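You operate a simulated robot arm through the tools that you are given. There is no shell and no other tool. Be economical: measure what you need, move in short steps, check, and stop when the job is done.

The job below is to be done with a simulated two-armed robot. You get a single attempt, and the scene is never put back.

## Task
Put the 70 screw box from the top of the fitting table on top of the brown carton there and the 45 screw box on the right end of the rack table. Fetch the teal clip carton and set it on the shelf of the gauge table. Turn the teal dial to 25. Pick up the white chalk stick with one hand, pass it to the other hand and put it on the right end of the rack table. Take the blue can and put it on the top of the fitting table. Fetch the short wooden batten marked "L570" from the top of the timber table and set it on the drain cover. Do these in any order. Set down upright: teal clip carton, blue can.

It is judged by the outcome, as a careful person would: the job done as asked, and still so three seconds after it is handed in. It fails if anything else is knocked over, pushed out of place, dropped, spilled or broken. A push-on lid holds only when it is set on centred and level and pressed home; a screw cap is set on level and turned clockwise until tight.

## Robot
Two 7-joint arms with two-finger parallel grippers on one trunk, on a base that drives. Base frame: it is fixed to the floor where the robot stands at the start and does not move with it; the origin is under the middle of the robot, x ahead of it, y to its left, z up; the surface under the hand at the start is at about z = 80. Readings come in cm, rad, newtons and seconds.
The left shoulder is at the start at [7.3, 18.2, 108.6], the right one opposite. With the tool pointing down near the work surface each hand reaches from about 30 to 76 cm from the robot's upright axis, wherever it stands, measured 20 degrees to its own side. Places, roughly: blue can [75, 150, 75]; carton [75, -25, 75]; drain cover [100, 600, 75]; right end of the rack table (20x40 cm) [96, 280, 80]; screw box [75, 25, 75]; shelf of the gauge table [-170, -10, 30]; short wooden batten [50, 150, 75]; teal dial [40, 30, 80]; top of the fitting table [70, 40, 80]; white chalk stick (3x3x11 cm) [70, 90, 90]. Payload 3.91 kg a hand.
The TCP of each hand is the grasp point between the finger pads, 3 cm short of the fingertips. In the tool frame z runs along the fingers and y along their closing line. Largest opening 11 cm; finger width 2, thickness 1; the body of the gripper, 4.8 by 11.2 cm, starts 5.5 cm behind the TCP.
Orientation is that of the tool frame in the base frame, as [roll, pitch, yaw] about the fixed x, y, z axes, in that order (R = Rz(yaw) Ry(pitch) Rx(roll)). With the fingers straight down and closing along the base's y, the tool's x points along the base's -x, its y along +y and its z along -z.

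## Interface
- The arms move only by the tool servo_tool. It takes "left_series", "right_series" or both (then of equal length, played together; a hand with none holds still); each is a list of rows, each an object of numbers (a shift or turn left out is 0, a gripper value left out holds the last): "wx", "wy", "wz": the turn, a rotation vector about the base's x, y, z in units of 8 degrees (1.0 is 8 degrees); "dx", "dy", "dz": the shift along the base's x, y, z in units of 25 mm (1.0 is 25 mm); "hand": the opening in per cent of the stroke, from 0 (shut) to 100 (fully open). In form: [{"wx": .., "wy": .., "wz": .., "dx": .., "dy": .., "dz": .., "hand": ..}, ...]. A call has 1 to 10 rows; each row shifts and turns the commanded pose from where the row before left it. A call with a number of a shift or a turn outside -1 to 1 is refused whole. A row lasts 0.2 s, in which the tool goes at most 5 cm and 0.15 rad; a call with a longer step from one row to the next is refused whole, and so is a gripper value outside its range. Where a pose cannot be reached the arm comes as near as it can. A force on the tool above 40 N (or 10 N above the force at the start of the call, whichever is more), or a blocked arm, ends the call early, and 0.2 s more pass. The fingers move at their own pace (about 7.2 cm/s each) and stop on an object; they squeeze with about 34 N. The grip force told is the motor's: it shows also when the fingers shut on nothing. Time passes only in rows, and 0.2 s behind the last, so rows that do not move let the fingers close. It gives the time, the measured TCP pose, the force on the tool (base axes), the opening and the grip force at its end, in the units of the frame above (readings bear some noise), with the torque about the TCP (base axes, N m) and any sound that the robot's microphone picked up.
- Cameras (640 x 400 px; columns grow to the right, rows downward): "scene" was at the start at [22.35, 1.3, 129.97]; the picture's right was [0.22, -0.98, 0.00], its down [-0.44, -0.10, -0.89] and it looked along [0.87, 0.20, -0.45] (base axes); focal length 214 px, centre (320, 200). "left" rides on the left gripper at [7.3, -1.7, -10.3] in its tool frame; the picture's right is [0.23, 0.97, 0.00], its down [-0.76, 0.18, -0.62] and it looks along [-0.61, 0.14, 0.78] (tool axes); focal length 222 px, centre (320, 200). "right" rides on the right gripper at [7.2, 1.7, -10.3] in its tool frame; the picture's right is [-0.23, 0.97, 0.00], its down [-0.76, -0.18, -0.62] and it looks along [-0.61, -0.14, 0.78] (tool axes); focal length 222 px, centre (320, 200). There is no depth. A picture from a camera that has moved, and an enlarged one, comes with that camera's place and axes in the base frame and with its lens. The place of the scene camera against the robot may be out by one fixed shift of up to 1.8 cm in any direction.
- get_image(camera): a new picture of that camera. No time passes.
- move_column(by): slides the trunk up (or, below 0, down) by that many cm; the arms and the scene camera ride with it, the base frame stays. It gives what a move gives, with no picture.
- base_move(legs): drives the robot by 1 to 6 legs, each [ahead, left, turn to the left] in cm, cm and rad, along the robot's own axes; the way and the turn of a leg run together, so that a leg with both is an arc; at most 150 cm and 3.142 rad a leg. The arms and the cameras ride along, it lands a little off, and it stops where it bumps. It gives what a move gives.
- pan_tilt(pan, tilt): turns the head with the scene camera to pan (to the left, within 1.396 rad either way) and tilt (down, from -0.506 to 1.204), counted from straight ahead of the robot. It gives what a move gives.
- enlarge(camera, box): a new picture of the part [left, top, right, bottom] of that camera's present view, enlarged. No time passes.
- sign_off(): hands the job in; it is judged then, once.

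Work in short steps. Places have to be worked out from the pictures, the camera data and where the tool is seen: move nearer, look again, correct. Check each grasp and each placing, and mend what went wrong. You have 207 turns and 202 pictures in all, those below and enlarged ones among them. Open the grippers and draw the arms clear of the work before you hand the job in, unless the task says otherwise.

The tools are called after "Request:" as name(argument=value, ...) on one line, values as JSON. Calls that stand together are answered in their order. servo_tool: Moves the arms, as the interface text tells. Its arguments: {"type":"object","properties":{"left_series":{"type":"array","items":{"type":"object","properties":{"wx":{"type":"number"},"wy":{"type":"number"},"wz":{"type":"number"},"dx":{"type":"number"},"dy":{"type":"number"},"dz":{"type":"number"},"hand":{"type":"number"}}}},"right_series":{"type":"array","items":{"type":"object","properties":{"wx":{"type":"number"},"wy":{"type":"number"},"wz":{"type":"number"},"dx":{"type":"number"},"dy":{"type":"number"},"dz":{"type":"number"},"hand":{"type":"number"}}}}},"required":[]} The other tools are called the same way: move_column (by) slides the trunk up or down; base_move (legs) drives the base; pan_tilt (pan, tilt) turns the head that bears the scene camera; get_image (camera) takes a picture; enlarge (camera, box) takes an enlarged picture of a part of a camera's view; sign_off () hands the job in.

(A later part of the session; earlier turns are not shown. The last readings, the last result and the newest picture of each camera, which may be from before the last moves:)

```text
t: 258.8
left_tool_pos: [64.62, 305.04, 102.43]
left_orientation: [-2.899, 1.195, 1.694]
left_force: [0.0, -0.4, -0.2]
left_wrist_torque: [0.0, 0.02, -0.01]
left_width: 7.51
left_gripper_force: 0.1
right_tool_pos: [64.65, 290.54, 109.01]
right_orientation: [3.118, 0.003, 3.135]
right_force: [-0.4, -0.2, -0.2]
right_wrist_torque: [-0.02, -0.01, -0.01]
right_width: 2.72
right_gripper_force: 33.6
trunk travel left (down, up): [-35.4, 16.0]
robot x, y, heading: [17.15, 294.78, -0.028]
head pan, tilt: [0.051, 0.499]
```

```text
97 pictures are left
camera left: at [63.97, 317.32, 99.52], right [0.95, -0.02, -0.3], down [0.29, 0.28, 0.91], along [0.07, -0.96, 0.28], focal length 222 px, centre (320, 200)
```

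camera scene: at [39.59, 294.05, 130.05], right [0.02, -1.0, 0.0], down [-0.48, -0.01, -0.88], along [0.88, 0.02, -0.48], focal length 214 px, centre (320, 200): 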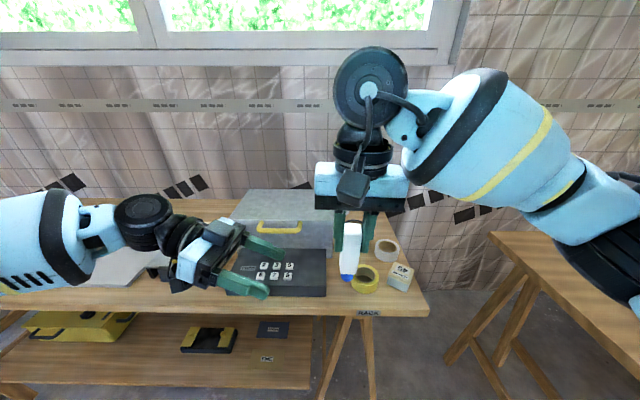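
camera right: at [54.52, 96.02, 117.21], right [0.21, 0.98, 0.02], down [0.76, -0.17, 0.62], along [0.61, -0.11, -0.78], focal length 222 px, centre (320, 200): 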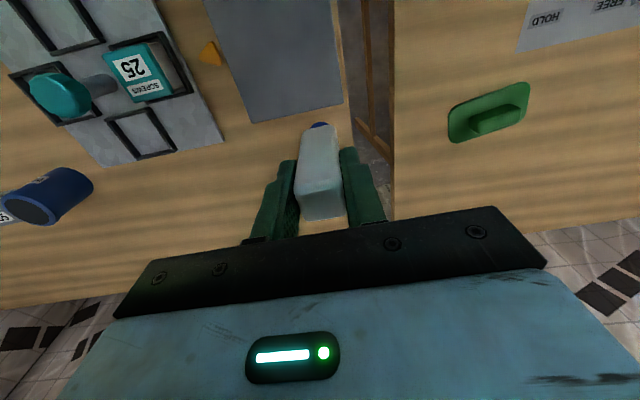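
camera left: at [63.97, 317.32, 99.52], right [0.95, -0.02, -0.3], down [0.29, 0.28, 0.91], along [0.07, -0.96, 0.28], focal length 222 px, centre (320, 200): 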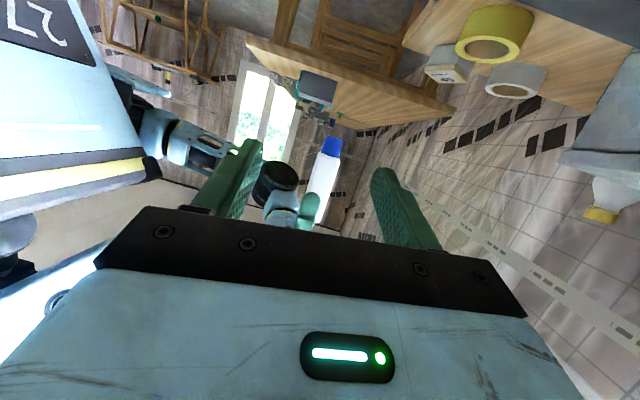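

The left hand is staged. I correct a 7° twist and advance to the chalk's lower part at z≈102.3, leaving it open for a check.

Request:
servo_tool(left_series=[{"wy": -0.63, "wz": 0.73}, {"dy": -0.6}, {"dy": -0.7}, {"dy": -0.8}, {"dy": -0.8}, {"dy": -0.8}, {"dy": -0.8}, {"dy": -0.6}, {"dy": -0.4}])

Request:
get_image(camera="left")

Request:
enlarge(camera="scene", box=[200, 140, 440, 310])

```text
t: 260.8
left_tool_pos: [64.63, 291.34, 102.1]
left_orientation: [-3.14, 1.2, 1.572]
left_force: [-0.6, 0.9, 0.6]
left_wrist_torque: [0.01, 0.01, 0.02]
left_width: 7.47
left_gripper_force: 0.1
right_tool_pos: [64.64, 290.47, 109.08]
right_orientation: [3.119, 0.003, 3.134]
right_force: [0.8, 0.5, -1.5]
right_wrist_torque: [0.0, 0.0, 0.03]
right_width: 2.74
right_gripper_force: 33.4
trunk travel left (down, up): [-35.4, 16.0]
robot x, y, heading: [17.08, 295.29, -0.028]
head pan, tilt: [0.051, 0.499]
```

```text
96 pictures are left
camera left: at [62.95, 303.68, 99.18], right [0.97, 0.08, -0.21], down [0.18, 0.31, 0.94], along [0.14, -0.95, 0.28], focal length 222 px, centre (320, 200)
```

left: 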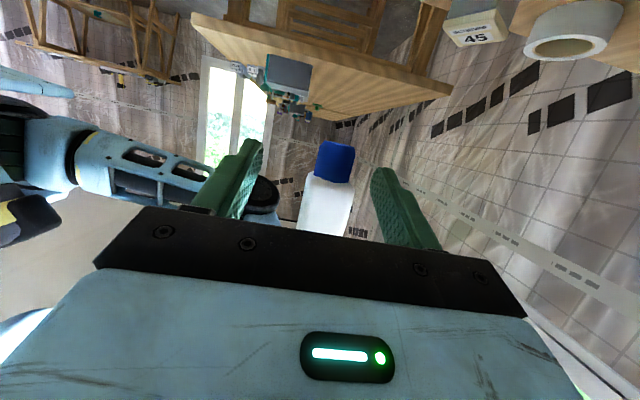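

```text
2.35 times, centred on (320, 225) of scene
camera zoom: at [39.57, 294.02, 130.05], right [0.02, -1.0, 0.0], down [-0.48, -0.01, -0.88], along [0.88, 0.02, -0.48], focal length 505 px, centre (320, 141)
```

zoom: 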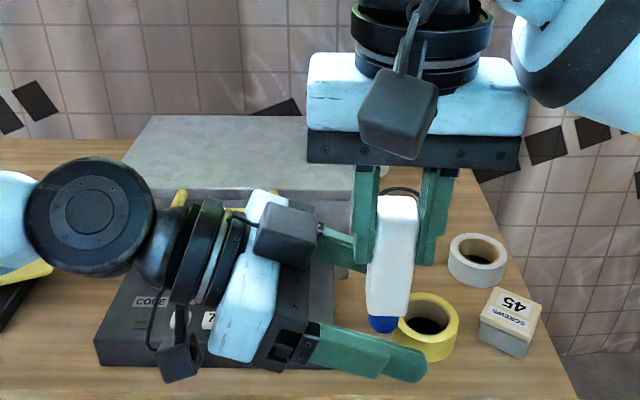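

The chalk sits between the left fingers. I close the left hand.

Request:
servo_tool(left_series=[{"hand": 0}, {}, {}, {}, {}])

Request:
enlarge(camera="scene", box=[200, 140, 440, 310])

```text
t: 262.0
left_tool_pos: [64.77, 291.54, 102.23]
left_orientation: [-3.141, 1.2, 1.572]
left_force: [24.0, -2.6, -3.9]
left_wrist_torque: [0.08, 0.9, 0.01]
left_width: 2.74
left_gripper_force: 33.7
right_tool_pos: [64.7, 290.42, 109.0]
right_orientation: [3.119, 0.002, 3.137]
right_force: [-23.5, 2.9, 3.6]
right_wrist_torque: [0.16, 0.78, 0.23]
right_width: 2.74
right_gripper_force: 33.9
trunk travel left (down, up): [-35.4, 16.0]
robot x, y, heading: [17.41, 294.73, -0.032]
head pan, tilt: [0.051, 0.499]
```

```text
2.35 times, centred on (320, 225) of scene
camera zoom: at [39.56, 294.05, 130.05], right [0.02, -1.0, 0.0], down [-0.48, -0.01, -0.88], along [0.88, 0.02, -0.48], focal length 505 px, centre (320, 141)
```

zoom: 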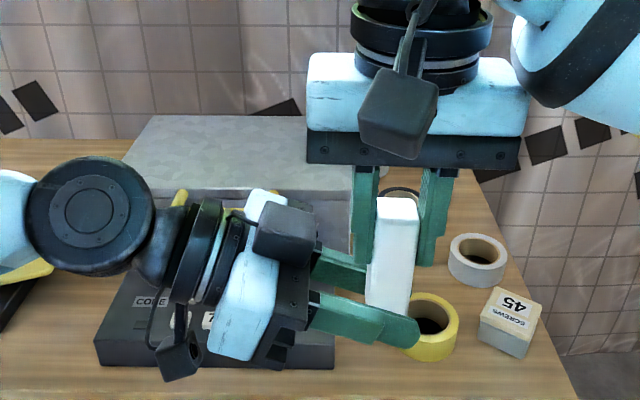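

Both hands hold it. I open the right hand and raise it clear.

Request:
servo_tool(right_series=[{"hand": 55}, {}, {}, {"dz": 0.6}, {"dz": 0.8}, {"dz": 0.8}, {"dz": 0.8, "dy": -0.5}, {"dy": -0.8}, {"dy": -0.8}, {"dy": -0.8}])

Request:
get_image(camera="scene")

```text
t: 264.2
left_tool_pos: [64.63, 291.41, 102.2]
left_orientation: [-3.14, 1.2, 1.567]
left_force: [-0.2, -0.1, 0.3]
left_wrist_torque: [-0.02, -0.01, 0.0]
left_width: 2.75
left_gripper_force: 33.4
right_tool_pos: [64.81, 283.21, 116.76]
right_orientation: [3.12, 0.003, 3.134]
right_force: [-0.1, 0.1, -0.2]
right_wrist_torque: [0.04, 0.02, 0.0]
right_width: 6.04
right_gripper_force: 0.1
trunk travel left (down, up): [-35.4, 16.0]
robot x, y, heading: [17.23, 295.21, -0.033]
head pan, tilt: [0.051, 0.499]
```

```text
93 pictures are left
camera scene: at [39.55, 293.98, 130.05], right [0.02, -1.0, 0.0], down [-0.48, -0.01, -0.88], along [0.88, 0.02, -0.48], focal length 214 px, centre (320, 200)
```

scene: 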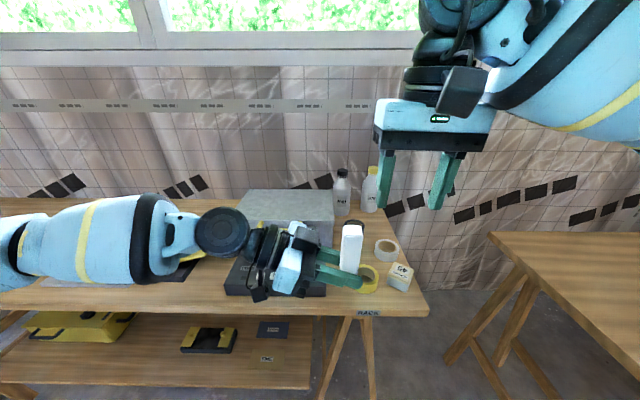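

The pass worked; the left hand alone holds the chalk. Now I rotate the left hand 90° about x so the chalk becomes horizontal, moving the right hand further away.

Request:
servo_tool(left_series=[{"wx": 1, "dz": 0.2}, {"wx": 1, "dz": 0.2}, {"wx": 1, "dz": 0.2}, {"wx": 1, "dz": 0.2}, {"wx": 1, "dy": 0.3}, {"wx": 1, "dy": 0.3}, {"wx": 1, "dy": 0.3}, {"wx": 1, "dy": 0.3}, {"wx": 1}, {"wx": 1}], right_series=[{"dy": -0.8}, {"dy": -0.8}, {"dy": -0.8}, {"dy": -0.8}, {"dy": -0.8}, {"dx": -0.3}, {"dx": -0.3}, {}, {}, {}])

Request:
get_image(camera="left")

Request:
get_image(camera="scene")

```text
t: 266.4
left_tool_pos: [73.46, 314.16, 105.91]
left_orientation: [-3.139, -0.057, 1.569]
left_force: [0.7, 0.8, -0.6]
left_wrist_torque: [0.02, -0.01, -0.03]
left_width: 2.74
left_gripper_force: 34.4
left hand out of reach, approached as far as the arm can: row 3, 4, 5, 6, 7, 8, 9, 10
right_tool_pos: [63.25, 273.22, 116.82]
right_orientation: [3.118, 0.005, 3.136]
right_force: [-0.3, -0.2, 0.8]
right_wrist_torque: [0.02, 0.01, -0.02]
right_width: 6.07
right_gripper_force: 0.2
trunk travel left (down, up): [-35.4, 16.0]
robot x, y, heading: [17.32, 295.18, -0.029]
head pan, tilt: [0.051, 0.499]
```

```text
92 pictures are left
camera left: at [71.65, 320.79, 116.76], right [0.97, 0.23, 0.01], down [0.18, -0.8, 0.58], along [0.14, -0.56, -0.82], focal length 222 px, centre (320, 200)
```

left: 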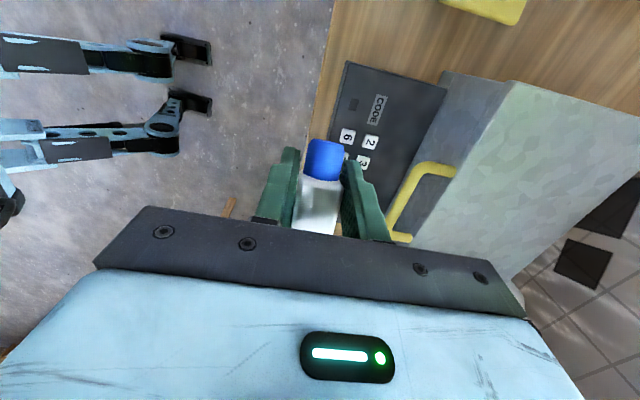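

```text
91 pictures are left
camera scene: at [39.53, 293.99, 130.06], right [0.02, -1.0, 0.0], down [-0.48, -0.01, -0.88], along [0.88, 0.02, -0.48], focal length 214 px, centre (320, 200)
```

scene: 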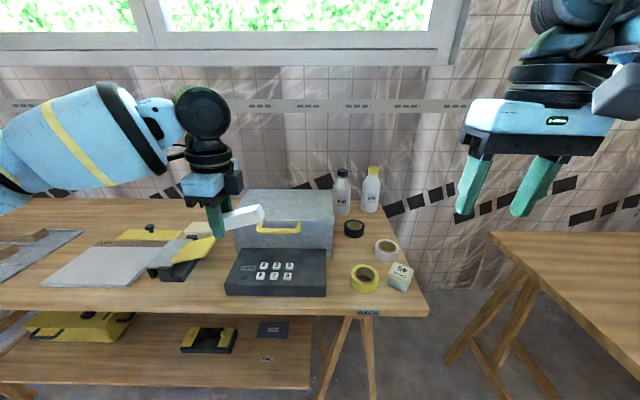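

The hand is nearly upright now and still holds the chalk, sloping slightly. I yaw it +90° back toward neutral, drawing in and up a little.

Request:
servo_tool(left_series=[{"wz": 1, "dx": -0.4, "dz": 0.1}, {"wz": 1, "dx": -0.4, "dz": 0.1}, {"wz": 1, "dx": -0.4}, {"wz": 1, "dx": -0.4}, {"wz": 1, "dx": -0.4}, {"wz": 1, "dx": -0.2}, {"wz": 1}, {"wz": 1}, {"wz": 1}, {"wz": 1}])

Request:
base_move(legs=[[14, -6, 0], [0, 0, -0.5]])

Request:
get_image(camera="left")

Request:
get_image(camera="scene")

```text
t: 268.6
left_tool_pos: [67.89, 313.97, 106.52]
left_orientation: [-3.139, -0.054, 2.969]
left_force: [-0.8, 0.5, -0.2]
left_wrist_torque: [0.02, 0.04, 0.02]
left_width: 2.73
left_gripper_force: 33.9
right_tool_pos: [63.33, 273.35, 116.73]
right_orientation: [3.12, 0.003, 3.135]
right_force: [0.0, 0.4, 0.6]
right_wrist_torque: [0.04, -0.02, 0.01]
right_width: 6.03
right_gripper_force: 0.1
trunk travel left (down, up): [-35.4, 16.0]
robot x, y, heading: [17.09, 294.47, -0.036]
head pan, tilt: [0.051, 0.499]
```

```text
t: 271.4
left_tool_pos: [84.52, 280.67, 106.43]
left_orientation: [-3.138, -0.056, 2.463]
left_force: [-0.7, 0.3, -1.4]
left_wrist_torque: [0.03, 0.03, -0.01]
left_width: 2.73
left_gripper_force: 34.1
right_tool_pos: [60.65, 247.23, 116.82]
right_orientation: [3.119, 0.003, 2.63]
right_force: [0.1, 0.5, 0.3]
right_wrist_torque: [0.01, -0.04, -0.01]
right_width: 6.03
right_gripper_force: 0.1
trunk travel left (down, up): [-35.4, 16.0]
robot x, y, heading: [30.81, 288.3, -0.531]
head pan, tilt: [0.051, 0.499]
```

```text
90 pictures are left
camera left: at [78.18, 283.6, 117.32], right [0.44, 0.9, 0.01], down [0.73, -0.36, 0.58], along [0.53, -0.25, -0.81], focal length 222 px, centre (320, 200)
```

left: 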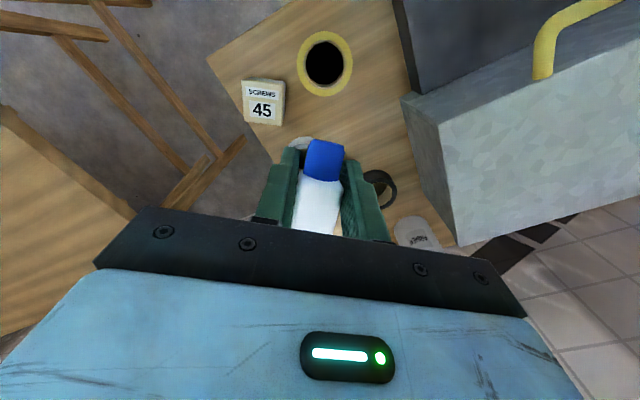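

```text
89 pictures are left
camera scene: at [50.32, 276.82, 130.05], right [-0.47, -0.88, 0.0], down [-0.42, 0.22, -0.88], along [0.78, -0.41, -0.48], focal length 214 px, centre (320, 200)
```

scene: 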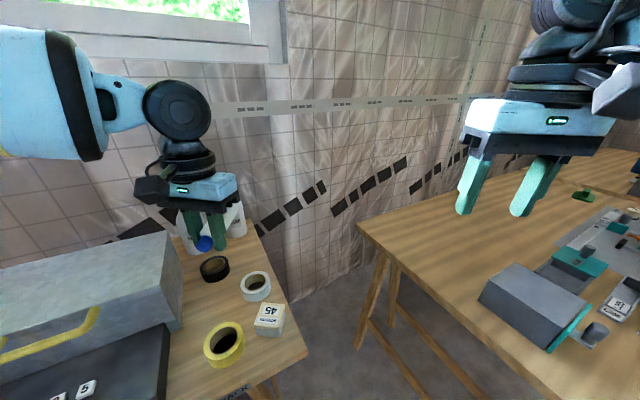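

Free area centre is about (93, 283). I level the chalk partly and lower to z≈91 above the spot.

Request:
servo_tool(left_series=[{"wx": 0.4, "wy": 0.5, "dx": 0.5, "dy": 0.3}, {"wx": 0.4, "wy": 0.5, "dx": 0.5, "dy": 0.3}, {"dx": 0.5, "dy": 0.3, "dz": -0.5}, {"dx": 0.5, "dy": 0.25, "dz": -0.8}, {"dx": 0.5, "dy": 0.25, "dz": -0.9}, {"dz": -0.9}, {"dz": -0.9}, {"dz": -0.9}, {"dz": -0.8}, {}])

Request:
get_image(camera="left")

Request:
get_image(camera="scene")

```text
t: 273.6
left_tool_pos: [90.69, 284.14, 92.17]
left_orientation: [-3.137, -0.235, 2.462]
left_force: [1.3, 0.6, -0.9]
left_wrist_torque: [0.0, 0.0, 0.01]
left_width: 2.73
left_gripper_force: 34.6
right_tool_pos: [60.82, 247.22, 116.8]
right_orientation: [3.118, 0.003, 2.631]
right_force: [0.3, -0.6, 0.1]
right_wrist_torque: [0.04, 0.01, 0.03]
right_width: 6.04
right_gripper_force: 0.1
trunk travel left (down, up): [-35.4, 16.0]
robot x, y, heading: [30.8, 288.78, -0.536]
head pan, tilt: [0.051, 0.499]
```

```text
88 pictures are left
camera left: at [86.09, 285.91, 103.94], right [0.44, 0.9, 0.05], down [0.8, -0.42, 0.43], along [0.41, -0.15, -0.9], focal length 222 px, centre (320, 200)
```

left: 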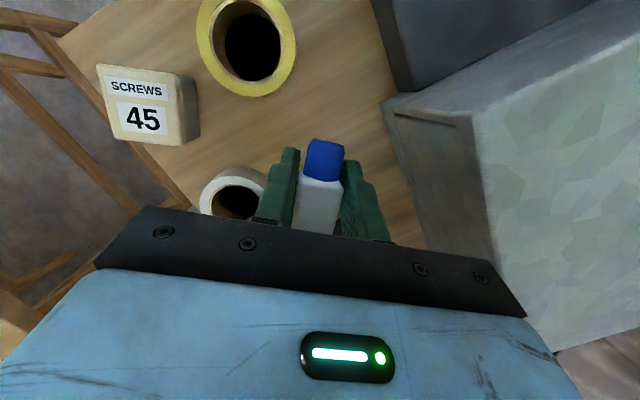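

```text
87 pictures are left
camera scene: at [50.31, 276.83, 130.05], right [-0.47, -0.88, 0.0], down [-0.42, 0.22, -0.88], along [0.78, -0.41, -0.48], focal length 214 px, centre (320, 200)
```

scene: 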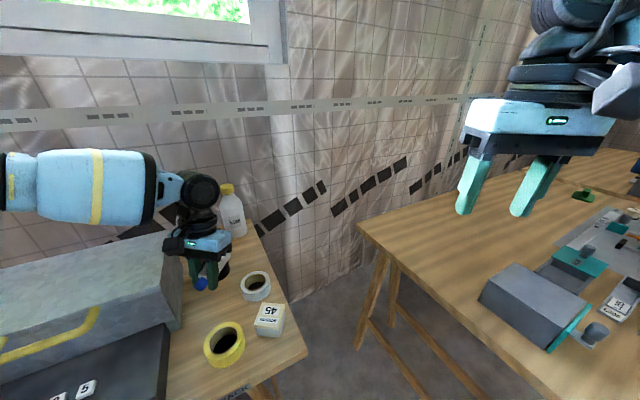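

Clearances are fine (grey box face at y≈292.4). I lower toward the table and watch for contact.

Request:
servo_tool(left_series=[{"dz": -0.7}, {"dz": -0.8}, {"dz": -0.7}, {"dz": -0.5}, {"dz": -0.2}, {"dz": -0.12}, {"dz": -0.1}, {}])

Request:
get_image(camera="left")

```text
t: 275.4
left_tool_pos: [90.66, 284.26, 84.62]
left_orientation: [-3.139, -0.234, 2.464]
left_force: [0.4, -1.1, -0.7]
left_wrist_torque: [0.01, -0.01, 0.02]
left_width: 2.71
left_gripper_force: 34.0
right_tool_pos: [60.68, 247.22, 116.73]
right_orientation: [3.12, 0.004, 2.629]
right_force: [0.3, -0.8, 0.2]
right_wrist_torque: [-0.04, 0.01, 0.01]
right_width: 6.02
right_gripper_force: 0.1
trunk travel left (down, up): [-35.4, 16.0]
robot x, y, heading: [30.41, 288.21, -0.536]
head pan, tilt: [0.051, 0.499]
```

```text
86 pictures are left
camera left: at [86.01, 285.83, 96.23], right [0.44, 0.9, 0.05], down [0.8, -0.42, 0.43], along [0.41, -0.15, -0.9], focal length 222 px, centre (320, 200)
```

left: 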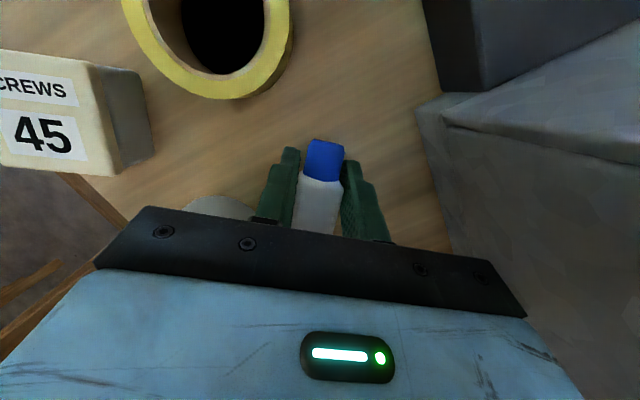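

Request:
servo_tool(left_series=[{"dz": -0.12}, {"dz": -0.12}, {"dz": -0.12}, {"dz": -0.1}, {}])

```text
t: 276.6
left_tool_pos: [90.74, 284.23, 83.41]
left_orientation: [-3.139, -0.234, 2.462]
left_force: [-0.4, 0.1, 0.7]
left_wrist_torque: [-0.01, 0.02, -0.01]
left_width: 2.71
left_gripper_force: 34.3
right_tool_pos: [60.69, 247.18, 116.73]
right_orientation: [3.12, 0.002, 2.631]
right_force: [-0.7, 0.5, 0.3]
right_wrist_torque: [0.02, 0.01, -0.02]
right_width: 6.04
right_gripper_force: 0.0
trunk travel left (down, up): [-35.4, 16.0]
robot x, y, heading: [30.53, 288.29, -0.536]
head pan, tilt: [0.051, 0.499]
```

Request:
servo_tool(left_series=[{"dz": -0.1}, {"dz": -0.1}, {"dz": -0.1}, {}])

```text
t: 277.6
left_tool_pos: [90.73, 284.07, 83.12]
left_orientation: [-3.141, -0.227, 2.464]
left_force: [-4.6, 4.8, 17.2]
left_wrist_torque: [0.38, -0.04, 0.15]
left_width: 2.74
left_gripper_force: 34.3
right_tool_pos: [60.63, 247.24, 116.88]
right_orientation: [3.12, 0.004, 2.634]
right_force: [0.5, -0.5, 0.3]
right_wrist_torque: [-0.04, 0.02, 0.01]
right_width: 6.02
right_gripper_force: 0.0
trunk travel left (down, up): [-35.4, 16.0]
robot x, y, heading: [30.88, 288.47, -0.531]
head pan, tilt: [0.051, 0.499]
stopped in row 4 (left hand): the force on the tool passed its limit at 42 N (the readings are from after the stop); the commanded pose is now the measured one
```

Contact (fingertips/chalk end on the table). I open a little and lift away.

Request:
servo_tool(left_series=[{"dz": 0.06, "hand": 32}, {"hand": 42}, {}, {}, {"dz": 0.4}, {"dz": 0.7}, {"dz": 0.8}, {"dz": 0.8}, {"dz": 0.8}, {"dz": 0.8}])

Request:
get_image(camera="left")

```text
t: 279.8
left_tool_pos: [91.03, 284.16, 93.84]
left_orientation: [-3.14, -0.229, 2.464]
left_force: [0.6, -0.2, 0.9]
left_wrist_torque: [0.0, 0.0, 0.0]
left_width: 4.61
left_gripper_force: 0.1
right_tool_pos: [60.76, 247.27, 116.86]
right_orientation: [3.12, 0.004, 2.63]
right_force: [0.1, -0.7, 1.1]
right_wrist_torque: [-0.01, -0.01, -0.02]
right_width: 6.05
right_gripper_force: 0.0
trunk travel left (down, up): [-35.4, 16.0]
robot x, y, heading: [30.75, 288.44, -0.534]
head pan, tilt: [0.051, 0.499]
```

```text
85 pictures are left
camera left: at [86.22, 285.81, 105.43], right [0.44, 0.9, 0.05], down [0.8, -0.41, 0.43], along [0.41, -0.15, -0.9], focal length 222 px, centre (320, 200)
```

left: 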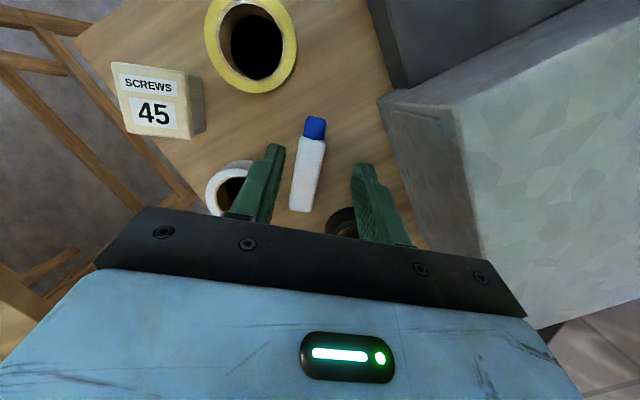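

The chalk lies on the rack table's right end. Last: the L570 batten (≈18 cm long along y, at about (36, 142)). I raise and straighten the left hand and drive back to the timber table.

Request:
servo_tool(left_series=[{"dz": 0.9}, {"dz": 0.9}, {"dz": 0.9, "wx": -0.5, "wy": -0.6}, {"dz": 0.9, "wx": -0.5, "wy": -0.6, "dx": -0.6}, {"dz": 0.8, "dx": -0.8}, {"dz": 0.4, "dx": -0.8}, {"dx": -0.8}, {"dx": -0.8, "dy": 0.2}])

Request:
base_move(legs=[[-45, 0, 0], [0, 0, 0.53], [0, -100, 0], [0, -89, 0]])

Request:
pan_tilt(pan=0.3, tilt=0.8)

Request:
get_image(camera="scene")

```text
t: 281.6
left_tool_pos: [81.27, 284.68, 105.79]
left_orientation: [-3.138, -0.01, 2.465]
left_force: [-0.5, 0.4, 0.6]
left_wrist_torque: [0.01, -0.04, 0.0]
left_width: 4.61
left_gripper_force: 0.0
right_tool_pos: [60.61, 247.2, 116.81]
right_orientation: [3.121, 0.006, 2.631]
right_force: [0.0, 0.8, 0.4]
right_wrist_torque: [0.03, 0.01, 0.03]
right_width: 6.06
right_gripper_force: 0.1
trunk travel left (down, up): [-35.4, 16.0]
robot x, y, heading: [30.71, 288.55, -0.539]
head pan, tilt: [0.051, 0.499]
```

```text
t: 302.2
left_tool_pos: [41.16, 147.52, 105.83]
left_orientation: [-3.136, -0.01, 3.031]
left_force: [-0.1, 0.7, 1.0]
left_wrist_torque: [0.02, 0.02, -0.02]
left_width: 4.6
left_gripper_force: 0.1
right_tool_pos: [44.08, 104.75, 116.82]
right_orientation: [3.12, 0.002, -3.085]
right_force: [0.2, -0.3, -0.3]
right_wrist_torque: [-0.02, -0.03, 0.0]
right_width: 6.06
right_gripper_force: 0.1
trunk travel left (down, up): [-35.4, 16.0]
robot x, y, heading: [-3.27, 123.47, 0.036]
head pan, tilt: [0.051, 0.499]
```

```text
t: 303.0
left_tool_pos: [41.26, 147.48, 105.82]
left_orientation: [-3.137, -0.011, 3.03]
left_force: [-0.3, -0.3, -0.2]
left_wrist_torque: [0.04, -0.01, 0.05]
left_width: 4.62
left_gripper_force: 0.1
right_tool_pos: [43.93, 104.77, 116.83]
right_orientation: [3.119, 0.003, -3.084]
right_force: [0.1, 0.1, -1.0]
right_wrist_torque: [0.01, 0.02, 0.03]
right_width: 6.05
right_gripper_force: 0.1
trunk travel left (down, up): [-35.4, 16.0]
robot x, y, heading: [-3.65, 123.79, 0.028]
head pan, tilt: [0.3, 0.799]
```

```text
84 pictures are left
camera scene: at [17.44, 125.82, 127.46], right [0.33, -0.95, 0.0], down [-0.68, -0.23, -0.7], along [0.66, 0.23, -0.72], focal length 214 px, centre (320, 200)
```

scene: 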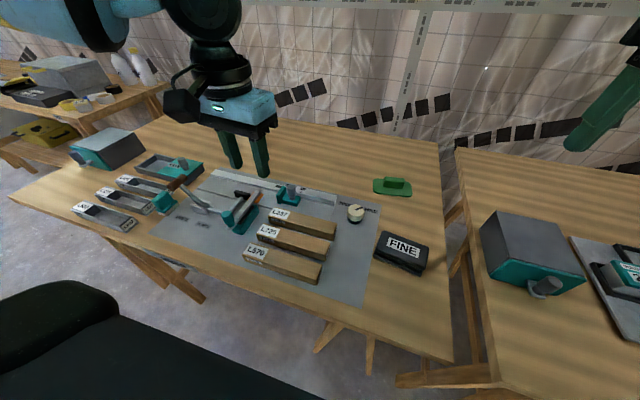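

L570 is at about (36.6, 141.5). I bring the left hand over it while yawing −80°.

Request:
servo_tool(left_series=[{"wz": -1, "dx": -0.15, "dy": -0.2, "hand": 80}, {"wz": -1, "dx": -0.15, "dy": -0.2}, {"wz": -1, "dx": -0.15, "dy": -0.2}, {"wz": -1, "dx": -0.15, "dy": -0.2}, {"wz": -1, "dx": -0.15, "dy": -0.2}, {"wz": -1, "dx": -0.15, "dy": -0.2}, {"wz": -1, "dx": -0.15, "dy": -0.2}, {"wz": -1, "dx": -0.15, "dy": -0.2}, {"wz": -1, "dx": -0.15, "dy": -0.2}, {"wz": -1, "dx": -0.15, "dy": -0.2}])

Request:
get_image(camera="left")

```text
t: 305.2
left_tool_pos: [37.5, 142.37, 105.83]
left_orientation: [-3.137, -0.01, 1.632]
left_force: [-0.1, -0.2, 0.1]
left_wrist_torque: [-0.02, 0.01, -0.03]
left_width: 8.81
left_gripper_force: 0.1
right_tool_pos: [43.88, 104.75, 116.82]
right_orientation: [3.12, 0.004, -3.084]
right_force: [0.1, 0.3, 0.8]
right_wrist_torque: [0.0, -0.01, 0.03]
right_width: 6.05
right_gripper_force: 0.0
trunk travel left (down, up): [-35.4, 16.0]
robot x, y, heading: [-3.25, 123.54, 0.028]
head pan, tilt: [0.3, 0.799]
```

```text
83 pictures are left
camera left: at [35.39, 149.39, 116.24], right [0.96, 0.29, 0.0], down [0.23, -0.76, 0.61], along [0.17, -0.59, -0.79], focal length 222 px, centre (320, 200)
```

left: 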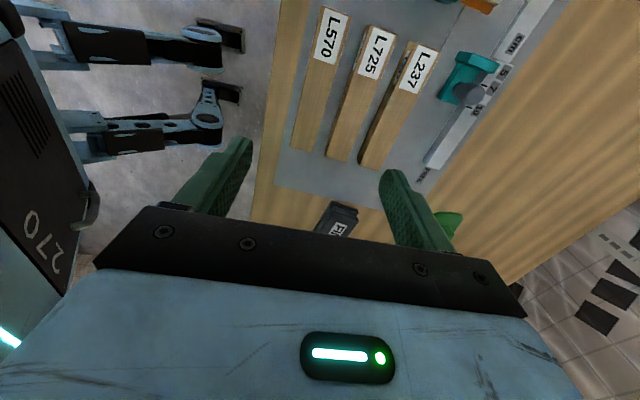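

I enlarge to gauge the gap between L570 and L725 for the finger.

Request:
enlarge(camera="left", box=[260, 0, 460, 180])

```text
2.22 times, centred on (360, 90) of left
camera zoom: at [35.39, 149.39, 116.24], right [0.96, 0.29, 0.0], down [0.23, -0.76, 0.61], along [0.17, -0.59, -0.79], focal length 494 px, centre (231, 444)
```

zoom: 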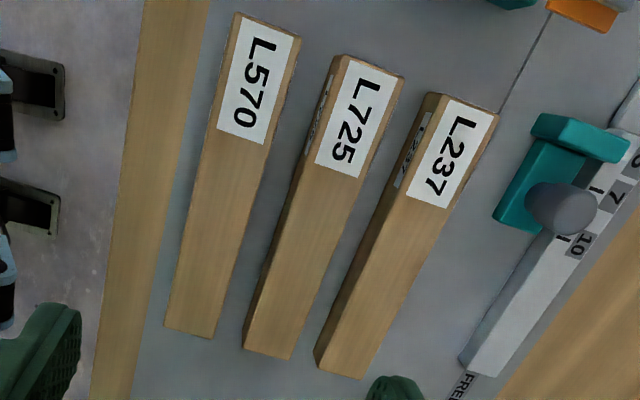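

L570: x 34.9–38.4, centre (36.6, 142.5), gap of about 2.8 cm to L725. I set the opening to 5.2 cm, align, and lower to z≈91 to check.

Request:
servo_tool(left_series=[{"wz": -0.44, "dx": -0.36, "hand": 47, "dz": -0.4}, {"dz": -0.9}, {"dz": -0.9}, {"dz": -0.9}, {"dz": -0.9}, {"dz": -0.9}, {"dz": -0.9}, {}])

Request:
get_image(camera="left")

```text
t: 307.0
left_tool_pos: [36.73, 142.57, 91.3]
left_orientation: [-3.137, -0.01, 1.572]
left_force: [-0.2, 0.1, 0.9]
left_wrist_torque: [0.04, -0.01, 0.01]
left_width: 5.17
left_gripper_force: 0.1
right_tool_pos: [43.74, 104.68, 116.73]
right_orientation: [3.118, 0.002, -3.084]
right_force: [0.3, 0.7, 1.3]
right_wrist_torque: [0.02, 0.0, 0.0]
right_width: 6.03
right_gripper_force: 0.1
trunk travel left (down, up): [-35.4, 16.0]
robot x, y, heading: [-3.63, 123.38, 0.031]
head pan, tilt: [0.3, 0.799]
```

```text
81 pictures are left
camera left: at [35.03, 149.64, 101.77], right [0.97, 0.23, 0.0], down [0.18, -0.77, 0.61], along [0.14, -0.6, -0.79], focal length 222 px, centre (320, 200)
```

left: 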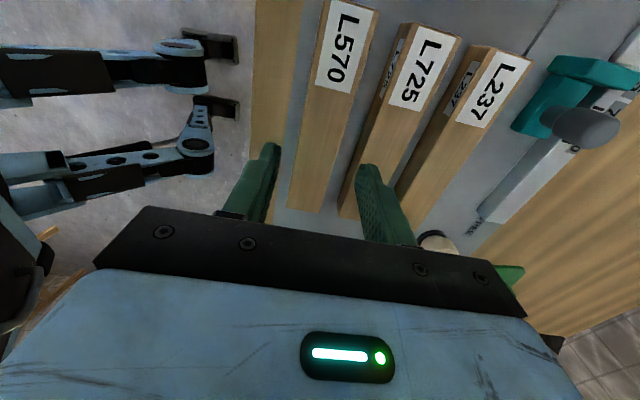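

Alignment is within 0.3 cm. I shift +0.2 cm and descend to z≈84.2, then close.

Request:
servo_tool(left_series=[{"dx": 0.08, "dz": -0.6}, {"dz": -0.7}, {"dz": -0.7}, {"dz": -0.5}, {"dz": -0.32}, {"hand": 0}, {}, {}, {}])

Request:
get_image(camera="left")

```text
t: 309.0
left_tool_pos: [36.79, 142.59, 84.29]
left_orientation: [-3.137, -0.01, 1.574]
left_force: [0.6, 0.1, 0.5]
left_wrist_torque: [0.0, -0.02, 0.0]
left_width: 3.71
left_gripper_force: 34.5
right_tool_pos: [43.93, 104.74, 116.89]
right_orientation: [3.118, 0.005, -3.084]
right_force: [-0.1, 0.0, 1.3]
right_wrist_torque: [0.0, 0.0, -0.04]
right_width: 6.05
right_gripper_force: 0.0
trunk travel left (down, up): [-35.4, 16.0]
robot x, y, heading: [-3.33, 123.57, 0.027]
head pan, tilt: [0.3, 0.799]
```

```text
80 pictures are left
camera left: at [35.15, 149.72, 94.77], right [0.97, 0.23, 0.0], down [0.18, -0.77, 0.61], along [0.14, -0.6, -0.79], focal length 222 px, centre (320, 200)
```

left: 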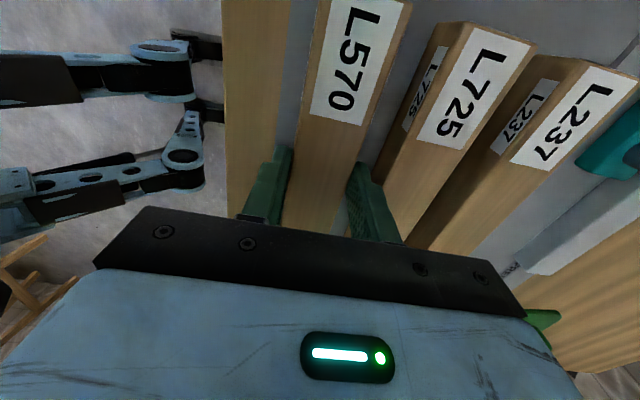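

L570 is gripped (3.7 cm). Lift slowly, then higher.

Request:
servo_tool(left_series=[{"dz": 0.3}, {"dz": 0.6}, {"dz": 0.9}, {"dz": 0.9}, {"dz": 0.9}, {"dz": 0.9}, {"dz": 0.9}, {"dz": 0.9}, {"dz": 0.9}, {"dz": 0.9}])

Request:
get_image(camera="left")

Request:
get_image(camera="scene")

```text
t: 311.2
left_tool_pos: [36.91, 142.4, 104.52]
left_orientation: [-3.137, -0.01, 1.574]
left_force: [0.8, 0.2, -1.2]
left_wrist_torque: [0.0, 0.01, 0.03]
left_width: 3.72
left_gripper_force: 34.1
right_tool_pos: [43.9, 104.7, 116.77]
right_orientation: [3.119, 0.004, -3.084]
right_force: [-0.3, 0.4, 0.4]
right_wrist_torque: [-0.05, -0.05, -0.01]
right_width: 6.06
right_gripper_force: 0.0
trunk travel left (down, up): [-35.4, 16.0]
robot x, y, heading: [-3.47, 123.29, 0.03]
head pan, tilt: [0.3, 0.799]
```

```text
79 pictures are left
camera left: at [35.2, 149.53, 115.01], right [0.97, 0.23, 0.0], down [0.18, -0.77, 0.61], along [0.14, -0.6, -0.79], focal length 222 px, centre (320, 200)
```

left: 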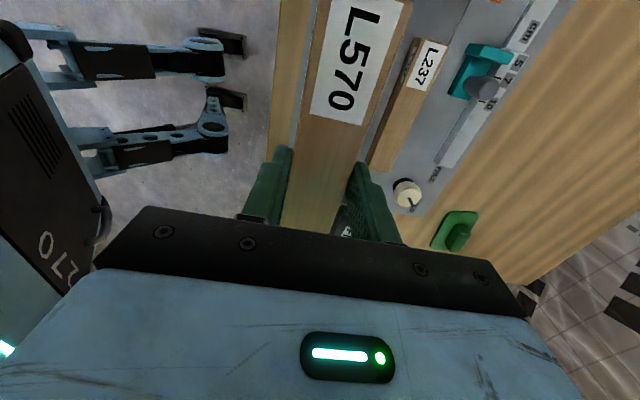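

```text
78 pictures are left
camera scene: at [17.42, 125.82, 127.46], right [0.33, -0.95, 0.0], down [-0.68, -0.23, -0.7], along [0.66, 0.23, -0.72], focal length 214 px, centre (320, 200)
```

scene: 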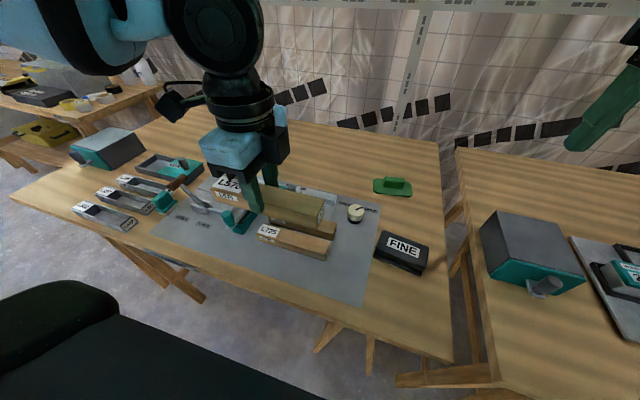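

The batten alone is held, neighbours undisturbed. I drive left along the aisle toward the drain cover, in stages.

Request:
base_move(legs=[[-22, 0, -0.03], [0, 150, 0], [0, 150, 0]])

Request:
pan_tilt(pan=0.9, tilt=0.4)

Request:
get_image(camera="scene")

```text
t: 338.6
left_tool_pos: [11.58, 440.07, 104.52]
left_orientation: [-3.137, -0.011, 1.552]
left_force: [-0.5, 0.1, -2.2]
left_wrist_torque: [-0.02, 0.02, 0.0]
left_width: 3.72
left_gripper_force: 33.9
right_tool_pos: [17.65, 402.25, 116.77]
right_orientation: [3.118, 0.004, -3.106]
right_force: [0.4, -0.2, -0.2]
right_wrist_torque: [-0.02, -0.01, 0.0]
right_width: 6.05
right_gripper_force: 0.0
trunk travel left (down, up): [-35.4, 16.0]
robot x, y, heading: [-29.03, 422.13, 0.01]
head pan, tilt: [0.3, 0.799]
```

```text
t: 339.6
left_tool_pos: [11.62, 440.06, 104.5]
left_orientation: [-3.136, -0.01, 1.553]
left_force: [0.3, -0.1, -1.2]
left_wrist_torque: [-0.01, -0.03, 0.0]
left_width: 3.71
left_gripper_force: 33.9
right_tool_pos: [17.85, 402.38, 116.82]
right_orientation: [3.12, 0.003, -3.107]
right_force: [-0.3, 1.1, -0.2]
right_wrist_torque: [0.0, 0.0, -0.02]
right_width: 6.03
right_gripper_force: 0.1
trunk travel left (down, up): [-35.4, 16.0]
robot x, y, heading: [-29.4, 422.07, 0.007]
head pan, tilt: [0.901, 0.4]
```

```text
77 pictures are left
camera scene: at [-10.2, 428.81, 130.96], right [0.79, -0.61, 0.0], down [-0.24, -0.31, -0.92], along [0.57, 0.73, -0.39], focal length 214 px, centre (320, 200)
```

scene: 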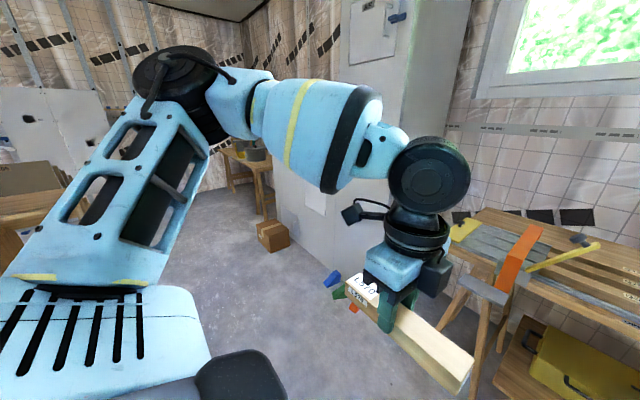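

No table at (100, 600) seen yet; I drive on and look again.

Request:
base_move(legs=[[0, 80, 0]])

Request:
pan_tilt(pan=0.3, tilt=0.55)

Request:
get_image(camera="scene")

Request:
pan_tilt(pan=1.3, tilt=0.4)

Request:
get_image(camera="scene")

```text
t: 347.2
left_tool_pos: [11.36, 521.69, 104.54]
left_orientation: [-3.135, -0.012, 1.538]
left_force: [-0.4, -0.2, -0.6]
left_wrist_torque: [0.0, 0.0, 0.03]
left_width: 3.74
left_gripper_force: 33.9
right_tool_pos: [17.22, 483.82, 116.76]
right_orientation: [3.119, 0.004, -3.116]
right_force: [0.5, -0.1, -0.2]
right_wrist_torque: [-0.02, -0.01, 0.01]
right_width: 6.03
right_gripper_force: 0.0
trunk travel left (down, up): [-35.4, 16.0]
robot x, y, heading: [-29.91, 504.77, -0.004]
head pan, tilt: [0.901, 0.4]
```

```text
t: 348.2
left_tool_pos: [11.37, 521.7, 104.55]
left_orientation: [-3.136, -0.01, 1.54]
left_force: [-0.6, -0.5, -0.7]
left_wrist_torque: [-0.03, -0.03, -0.01]
left_width: 3.76
left_gripper_force: 34.3
right_tool_pos: [17.23, 483.73, 116.84]
right_orientation: [3.118, 0.003, -3.117]
right_force: [-0.4, 0.7, -0.3]
right_wrist_torque: [-0.04, -0.02, -0.02]
right_width: 6.05
right_gripper_force: 0.1
trunk travel left (down, up): [-35.4, 16.0]
robot x, y, heading: [-30.0, 504.15, -0.001]
head pan, tilt: [0.3, 0.55]
```

```text
76 pictures are left
camera scene: at [-7.66, 506.11, 129.59], right [0.29, -0.96, 0.0], down [-0.5, -0.15, -0.85], along [0.81, 0.25, -0.52], focal length 214 px, centre (320, 200)
```

scene: 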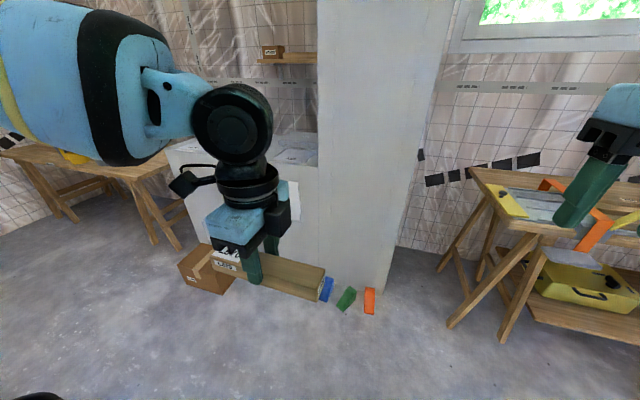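

```text
t: 349.5
left_tool_pos: [11.38, 521.84, 104.5]
left_orientation: [-3.138, -0.01, 1.539]
left_force: [0.4, -0.3, -1.4]
left_wrist_torque: [0.02, 0.02, 0.0]
left_width: 3.74
left_gripper_force: 33.6
right_tool_pos: [17.29, 483.86, 116.85]
right_orientation: [3.12, 0.003, -3.117]
right_force: [0.1, 0.4, -0.4]
right_wrist_torque: [-0.01, -0.04, -0.02]
right_width: 6.06
right_gripper_force: 0.1
trunk travel left (down, up): [-35.4, 16.0]
robot x, y, heading: [-29.48, 504.43, 0.001]
head pan, tilt: [1.3, 0.4]
```

```text
75 pictures are left
camera scene: at [-13.74, 512.38, 130.96], right [0.96, -0.27, 0.0], down [-0.1, -0.37, -0.92], along [0.25, 0.89, -0.39], focal length 214 px, centre (320, 200)
```

scene: 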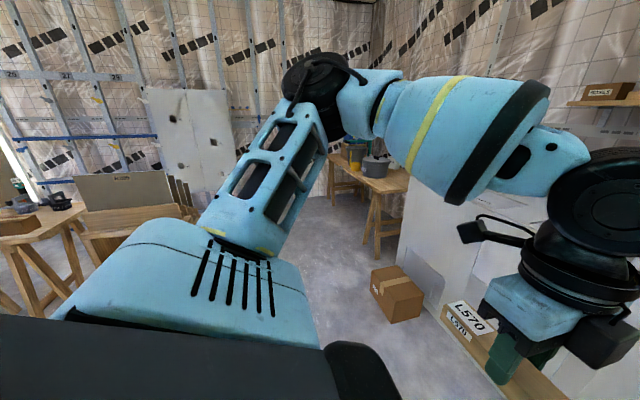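

There is a white counter-height block near (100, 600), probably carrying the drain cover. I drive on to face it.

Request:
base_move(legs=[[0, 85, 0]])

Request:
pan_tilt(pan=-0.15, tilt=0.5)

Request:
get_image(camera="scene")

```text
t: 357.4
left_tool_pos: [13.7, 606.55, 104.58]
left_orientation: [-3.137, -0.012, 1.505]
left_force: [-0.8, -0.1, -0.7]
left_wrist_torque: [0.03, 0.02, 0.04]
left_width: 3.74
left_gripper_force: 34.2
right_tool_pos: [18.15, 568.6, 116.82]
right_orientation: [3.119, 0.005, 3.128]
right_force: [-0.4, -0.7, 1.2]
right_wrist_torque: [0.0, -0.02, 0.0]
right_width: 6.08
right_gripper_force: 0.0
trunk travel left (down, up): [-35.4, 16.0]
robot x, y, heading: [-27.69, 590.87, -0.033]
head pan, tilt: [1.3, 0.4]
```

```text
t: 359.0
left_tool_pos: [13.69, 606.69, 104.41]
left_orientation: [-3.138, -0.01, 1.505]
left_force: [-0.1, -0.1, -1.0]
left_wrist_torque: [0.01, -0.02, 0.01]
left_width: 3.73
left_gripper_force: 33.9
right_tool_pos: [18.09, 568.53, 116.73]
right_orientation: [3.121, 0.002, 3.129]
right_force: [0.6, -0.5, -0.7]
right_wrist_torque: [0.0, 0.0, 0.0]
right_width: 6.06
right_gripper_force: 0.1
trunk travel left (down, up): [-35.4, 16.0]
robot x, y, heading: [-27.83, 590.57, -0.036]
head pan, tilt: [-0.15, 0.499]
```

```text
74 pictures are left
camera scene: at [-5.65, 587.66, 130.05], right [-0.19, -0.98, 0.0], down [-0.47, 0.09, -0.88], along [0.86, -0.16, -0.48], focal length 214 px, centre (320, 200)
```

scene: 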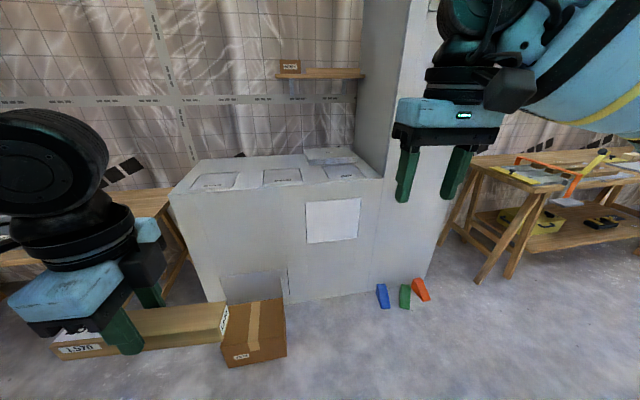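

The block's top bears three labelled covers. I enlarge to read them.

Request:
enlarge(camera="scene", box=[160, 130, 400, 250])

```text
2.67 times, centred on (280, 190) of scene
camera zoom: at [-5.65, 587.66, 130.05], right [-0.19, -0.98, 0.0], down [-0.47, 0.09, -0.88], along [0.86, -0.16, -0.48], focal length 572 px, centre (427, 227)
```

zoom: 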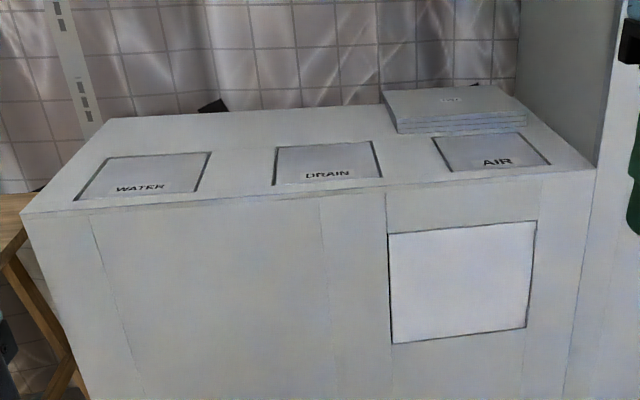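

The DRAIN cover is the middle one, about x 105–127, y 578–600, top z≈80.5. A carton (floor, x≥58, y≥595) and wedges (y≤530) flank the approach, so I come in between at y≈562 after tucking in the right hand.

Request:
servo_tool(right_series=[{"dx": -0.6, "dy": 0.2}, {"dx": -0.6, "dy": 0.2}, {"dx": -0.6, "dy": 0.2}, {"dx": -0.4}])

Request:
base_move(legs=[[0, -29, 0.035], [40, 0, 0]])

Request:
pan_tilt(pan=0.3, tilt=0.8)

Request:
get_image(camera="scene")

```text
t: 360.0
left_tool_pos: [13.58, 606.64, 104.52]
left_orientation: [-3.136, -0.012, 1.504]
left_force: [0.6, 0.5, -1.4]
left_wrist_torque: [-0.02, 0.0, 0.02]
left_width: 3.75
left_gripper_force: 33.9
right_tool_pos: [12.39, 570.15, 116.81]
right_orientation: [3.118, 0.004, 3.13]
right_force: [0.0, -1.1, -0.1]
right_wrist_torque: [0.0, 0.02, -0.05]
right_width: 6.04
right_gripper_force: 0.0
trunk travel left (down, up): [-35.4, 16.0]
robot x, y, heading: [-27.77, 590.85, -0.036]
head pan, tilt: [-0.15, 0.499]
```

```text
t: 365.3
left_tool_pos: [53.8, 579.13, 104.48]
left_orientation: [-3.137, -0.011, 1.541]
left_force: [0.1, -0.2, -1.3]
left_wrist_torque: [0.0, -0.02, 0.01]
left_width: 3.71
left_gripper_force: 33.3
right_tool_pos: [54.06, 542.71, 116.68]
right_orientation: [3.118, 0.002, -3.117]
right_force: [0.0, 0.0, 0.4]
right_wrist_torque: [0.0, 0.01, -0.01]
right_width: 6.07
right_gripper_force: 0.0
trunk travel left (down, up): [-35.4, 16.0]
robot x, y, heading: [13.05, 561.37, -0.001]
head pan, tilt: [-0.15, 0.499]
```

```text
t: 366.2
left_tool_pos: [54.0, 579.35, 104.66]
left_orientation: [-3.136, -0.01, 1.542]
left_force: [0.5, -0.7, -1.6]
left_wrist_torque: [-0.02, 0.02, 0.02]
left_width: 3.72
left_gripper_force: 34.4
right_tool_pos: [54.0, 542.86, 116.88]
right_orientation: [3.12, 0.003, -3.118]
right_force: [-0.1, 0.6, 0.1]
right_wrist_torque: [-0.03, 0.0, 0.03]
right_width: 6.05
right_gripper_force: 0.1
trunk travel left (down, up): [-35.4, 16.0]
robot x, y, heading: [13.02, 561.45, 0.003]
head pan, tilt: [0.3, 0.799]
```

```text
72 pictures are left
camera scene: at [33.87, 563.33, 127.46], right [0.29, -0.96, 0.0], down [-0.68, -0.21, -0.7], along [0.67, 0.21, -0.72], focal length 214 px, centre (320, 200)
```

scene: 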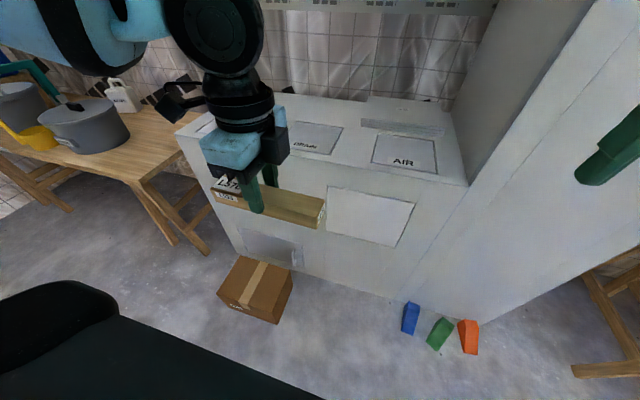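

Corridor confirmed (y 531…594). DRAIN cover centre ≈ (111, 589.5). I drive 31 cm ahead and look from the left hand.

Request:
base_move(legs=[[31, 0, 0]])

Request:
servo_tool(left_series=[{"dx": 0.6, "dy": 0.3}, {"dx": 0.7, "dy": 0.3}, {"dx": 0.7, "dy": 0.4}, {"dx": 0.7, "dy": 0.4}, {"dx": 0.7, "dy": 0.4, "dz": -0.3}, {"dx": 0.7, "dy": 0.4, "dz": -0.3}])

Request:
get_image(camera="left")

Request:
get_image(camera="scene")

```text
t: 368.3
left_tool_pos: [84.61, 578.98, 104.62]
left_orientation: [-3.135, -0.012, 1.535]
left_force: [0.4, 0.0, -1.1]
left_wrist_torque: [-0.04, 0.0, -0.02]
left_width: 3.73
left_gripper_force: 33.9
right_tool_pos: [84.33, 542.34, 116.86]
right_orientation: [3.124, 0.01, -3.115]
right_force: [-0.9, -0.3, 0.1]
right_wrist_torque: [-0.03, 0.02, 0.01]
right_width: 6.04
right_gripper_force: 0.0
trunk travel left (down, up): [-35.4, 16.0]
robot x, y, heading: [43.34, 561.31, -0.007]
head pan, tilt: [0.3, 0.799]
stopped in leg 1: the robot was blocked; the commanded pose is now the measured one
```

```text
t: 369.7
left_tool_pos: [94.99, 584.33, 103.3]
left_orientation: [-3.137, -0.012, 1.533]
left_force: [-0.4, -0.1, -1.8]
left_wrist_torque: [0.01, -0.03, 0.01]
left_width: 3.72
left_gripper_force: 34.2
right_tool_pos: [84.32, 542.39, 116.68]
right_orientation: [3.122, 0.008, -3.114]
right_force: [0.0, 0.1, 0.7]
right_wrist_torque: [0.03, 0.0, -0.01]
right_width: 6.05
right_gripper_force: 0.1
trunk travel left (down, up): [-35.4, 16.0]
robot x, y, heading: [43.67, 561.42, -0.008]
head pan, tilt: [0.3, 0.799]
```

```text
71 pictures are left
camera left: at [93.53, 591.59, 113.64], right [0.98, 0.19, 0.0], down [0.15, -0.77, 0.61], along [0.12, -0.6, -0.79], focal length 222 px, centre (320, 200)
```

left: 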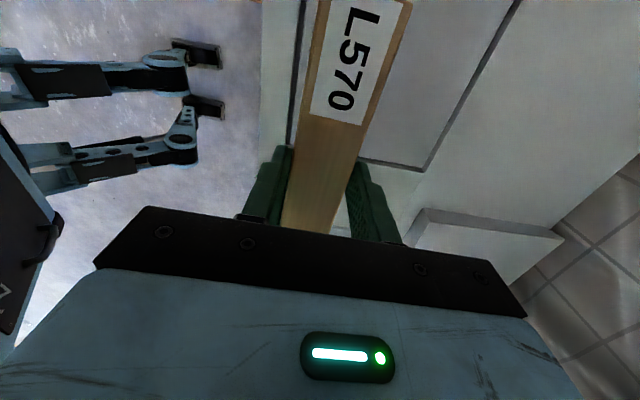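

```text
70 pictures are left
camera scene: at [64.53, 563.09, 127.5], right [0.29, -0.96, 0.0], down [-0.68, -0.21, -0.7], along [0.67, 0.2, -0.72], focal length 214 px, centre (320, 200)
```

scene: 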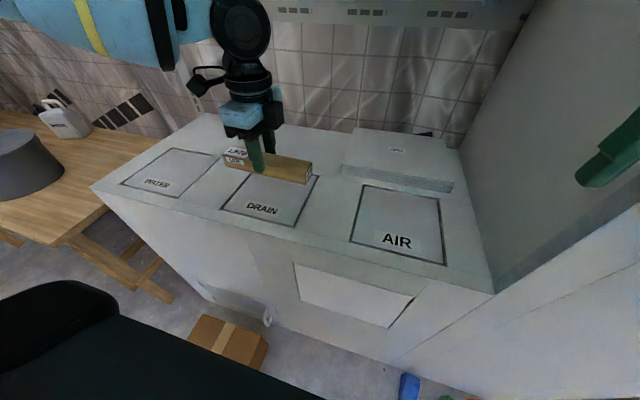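

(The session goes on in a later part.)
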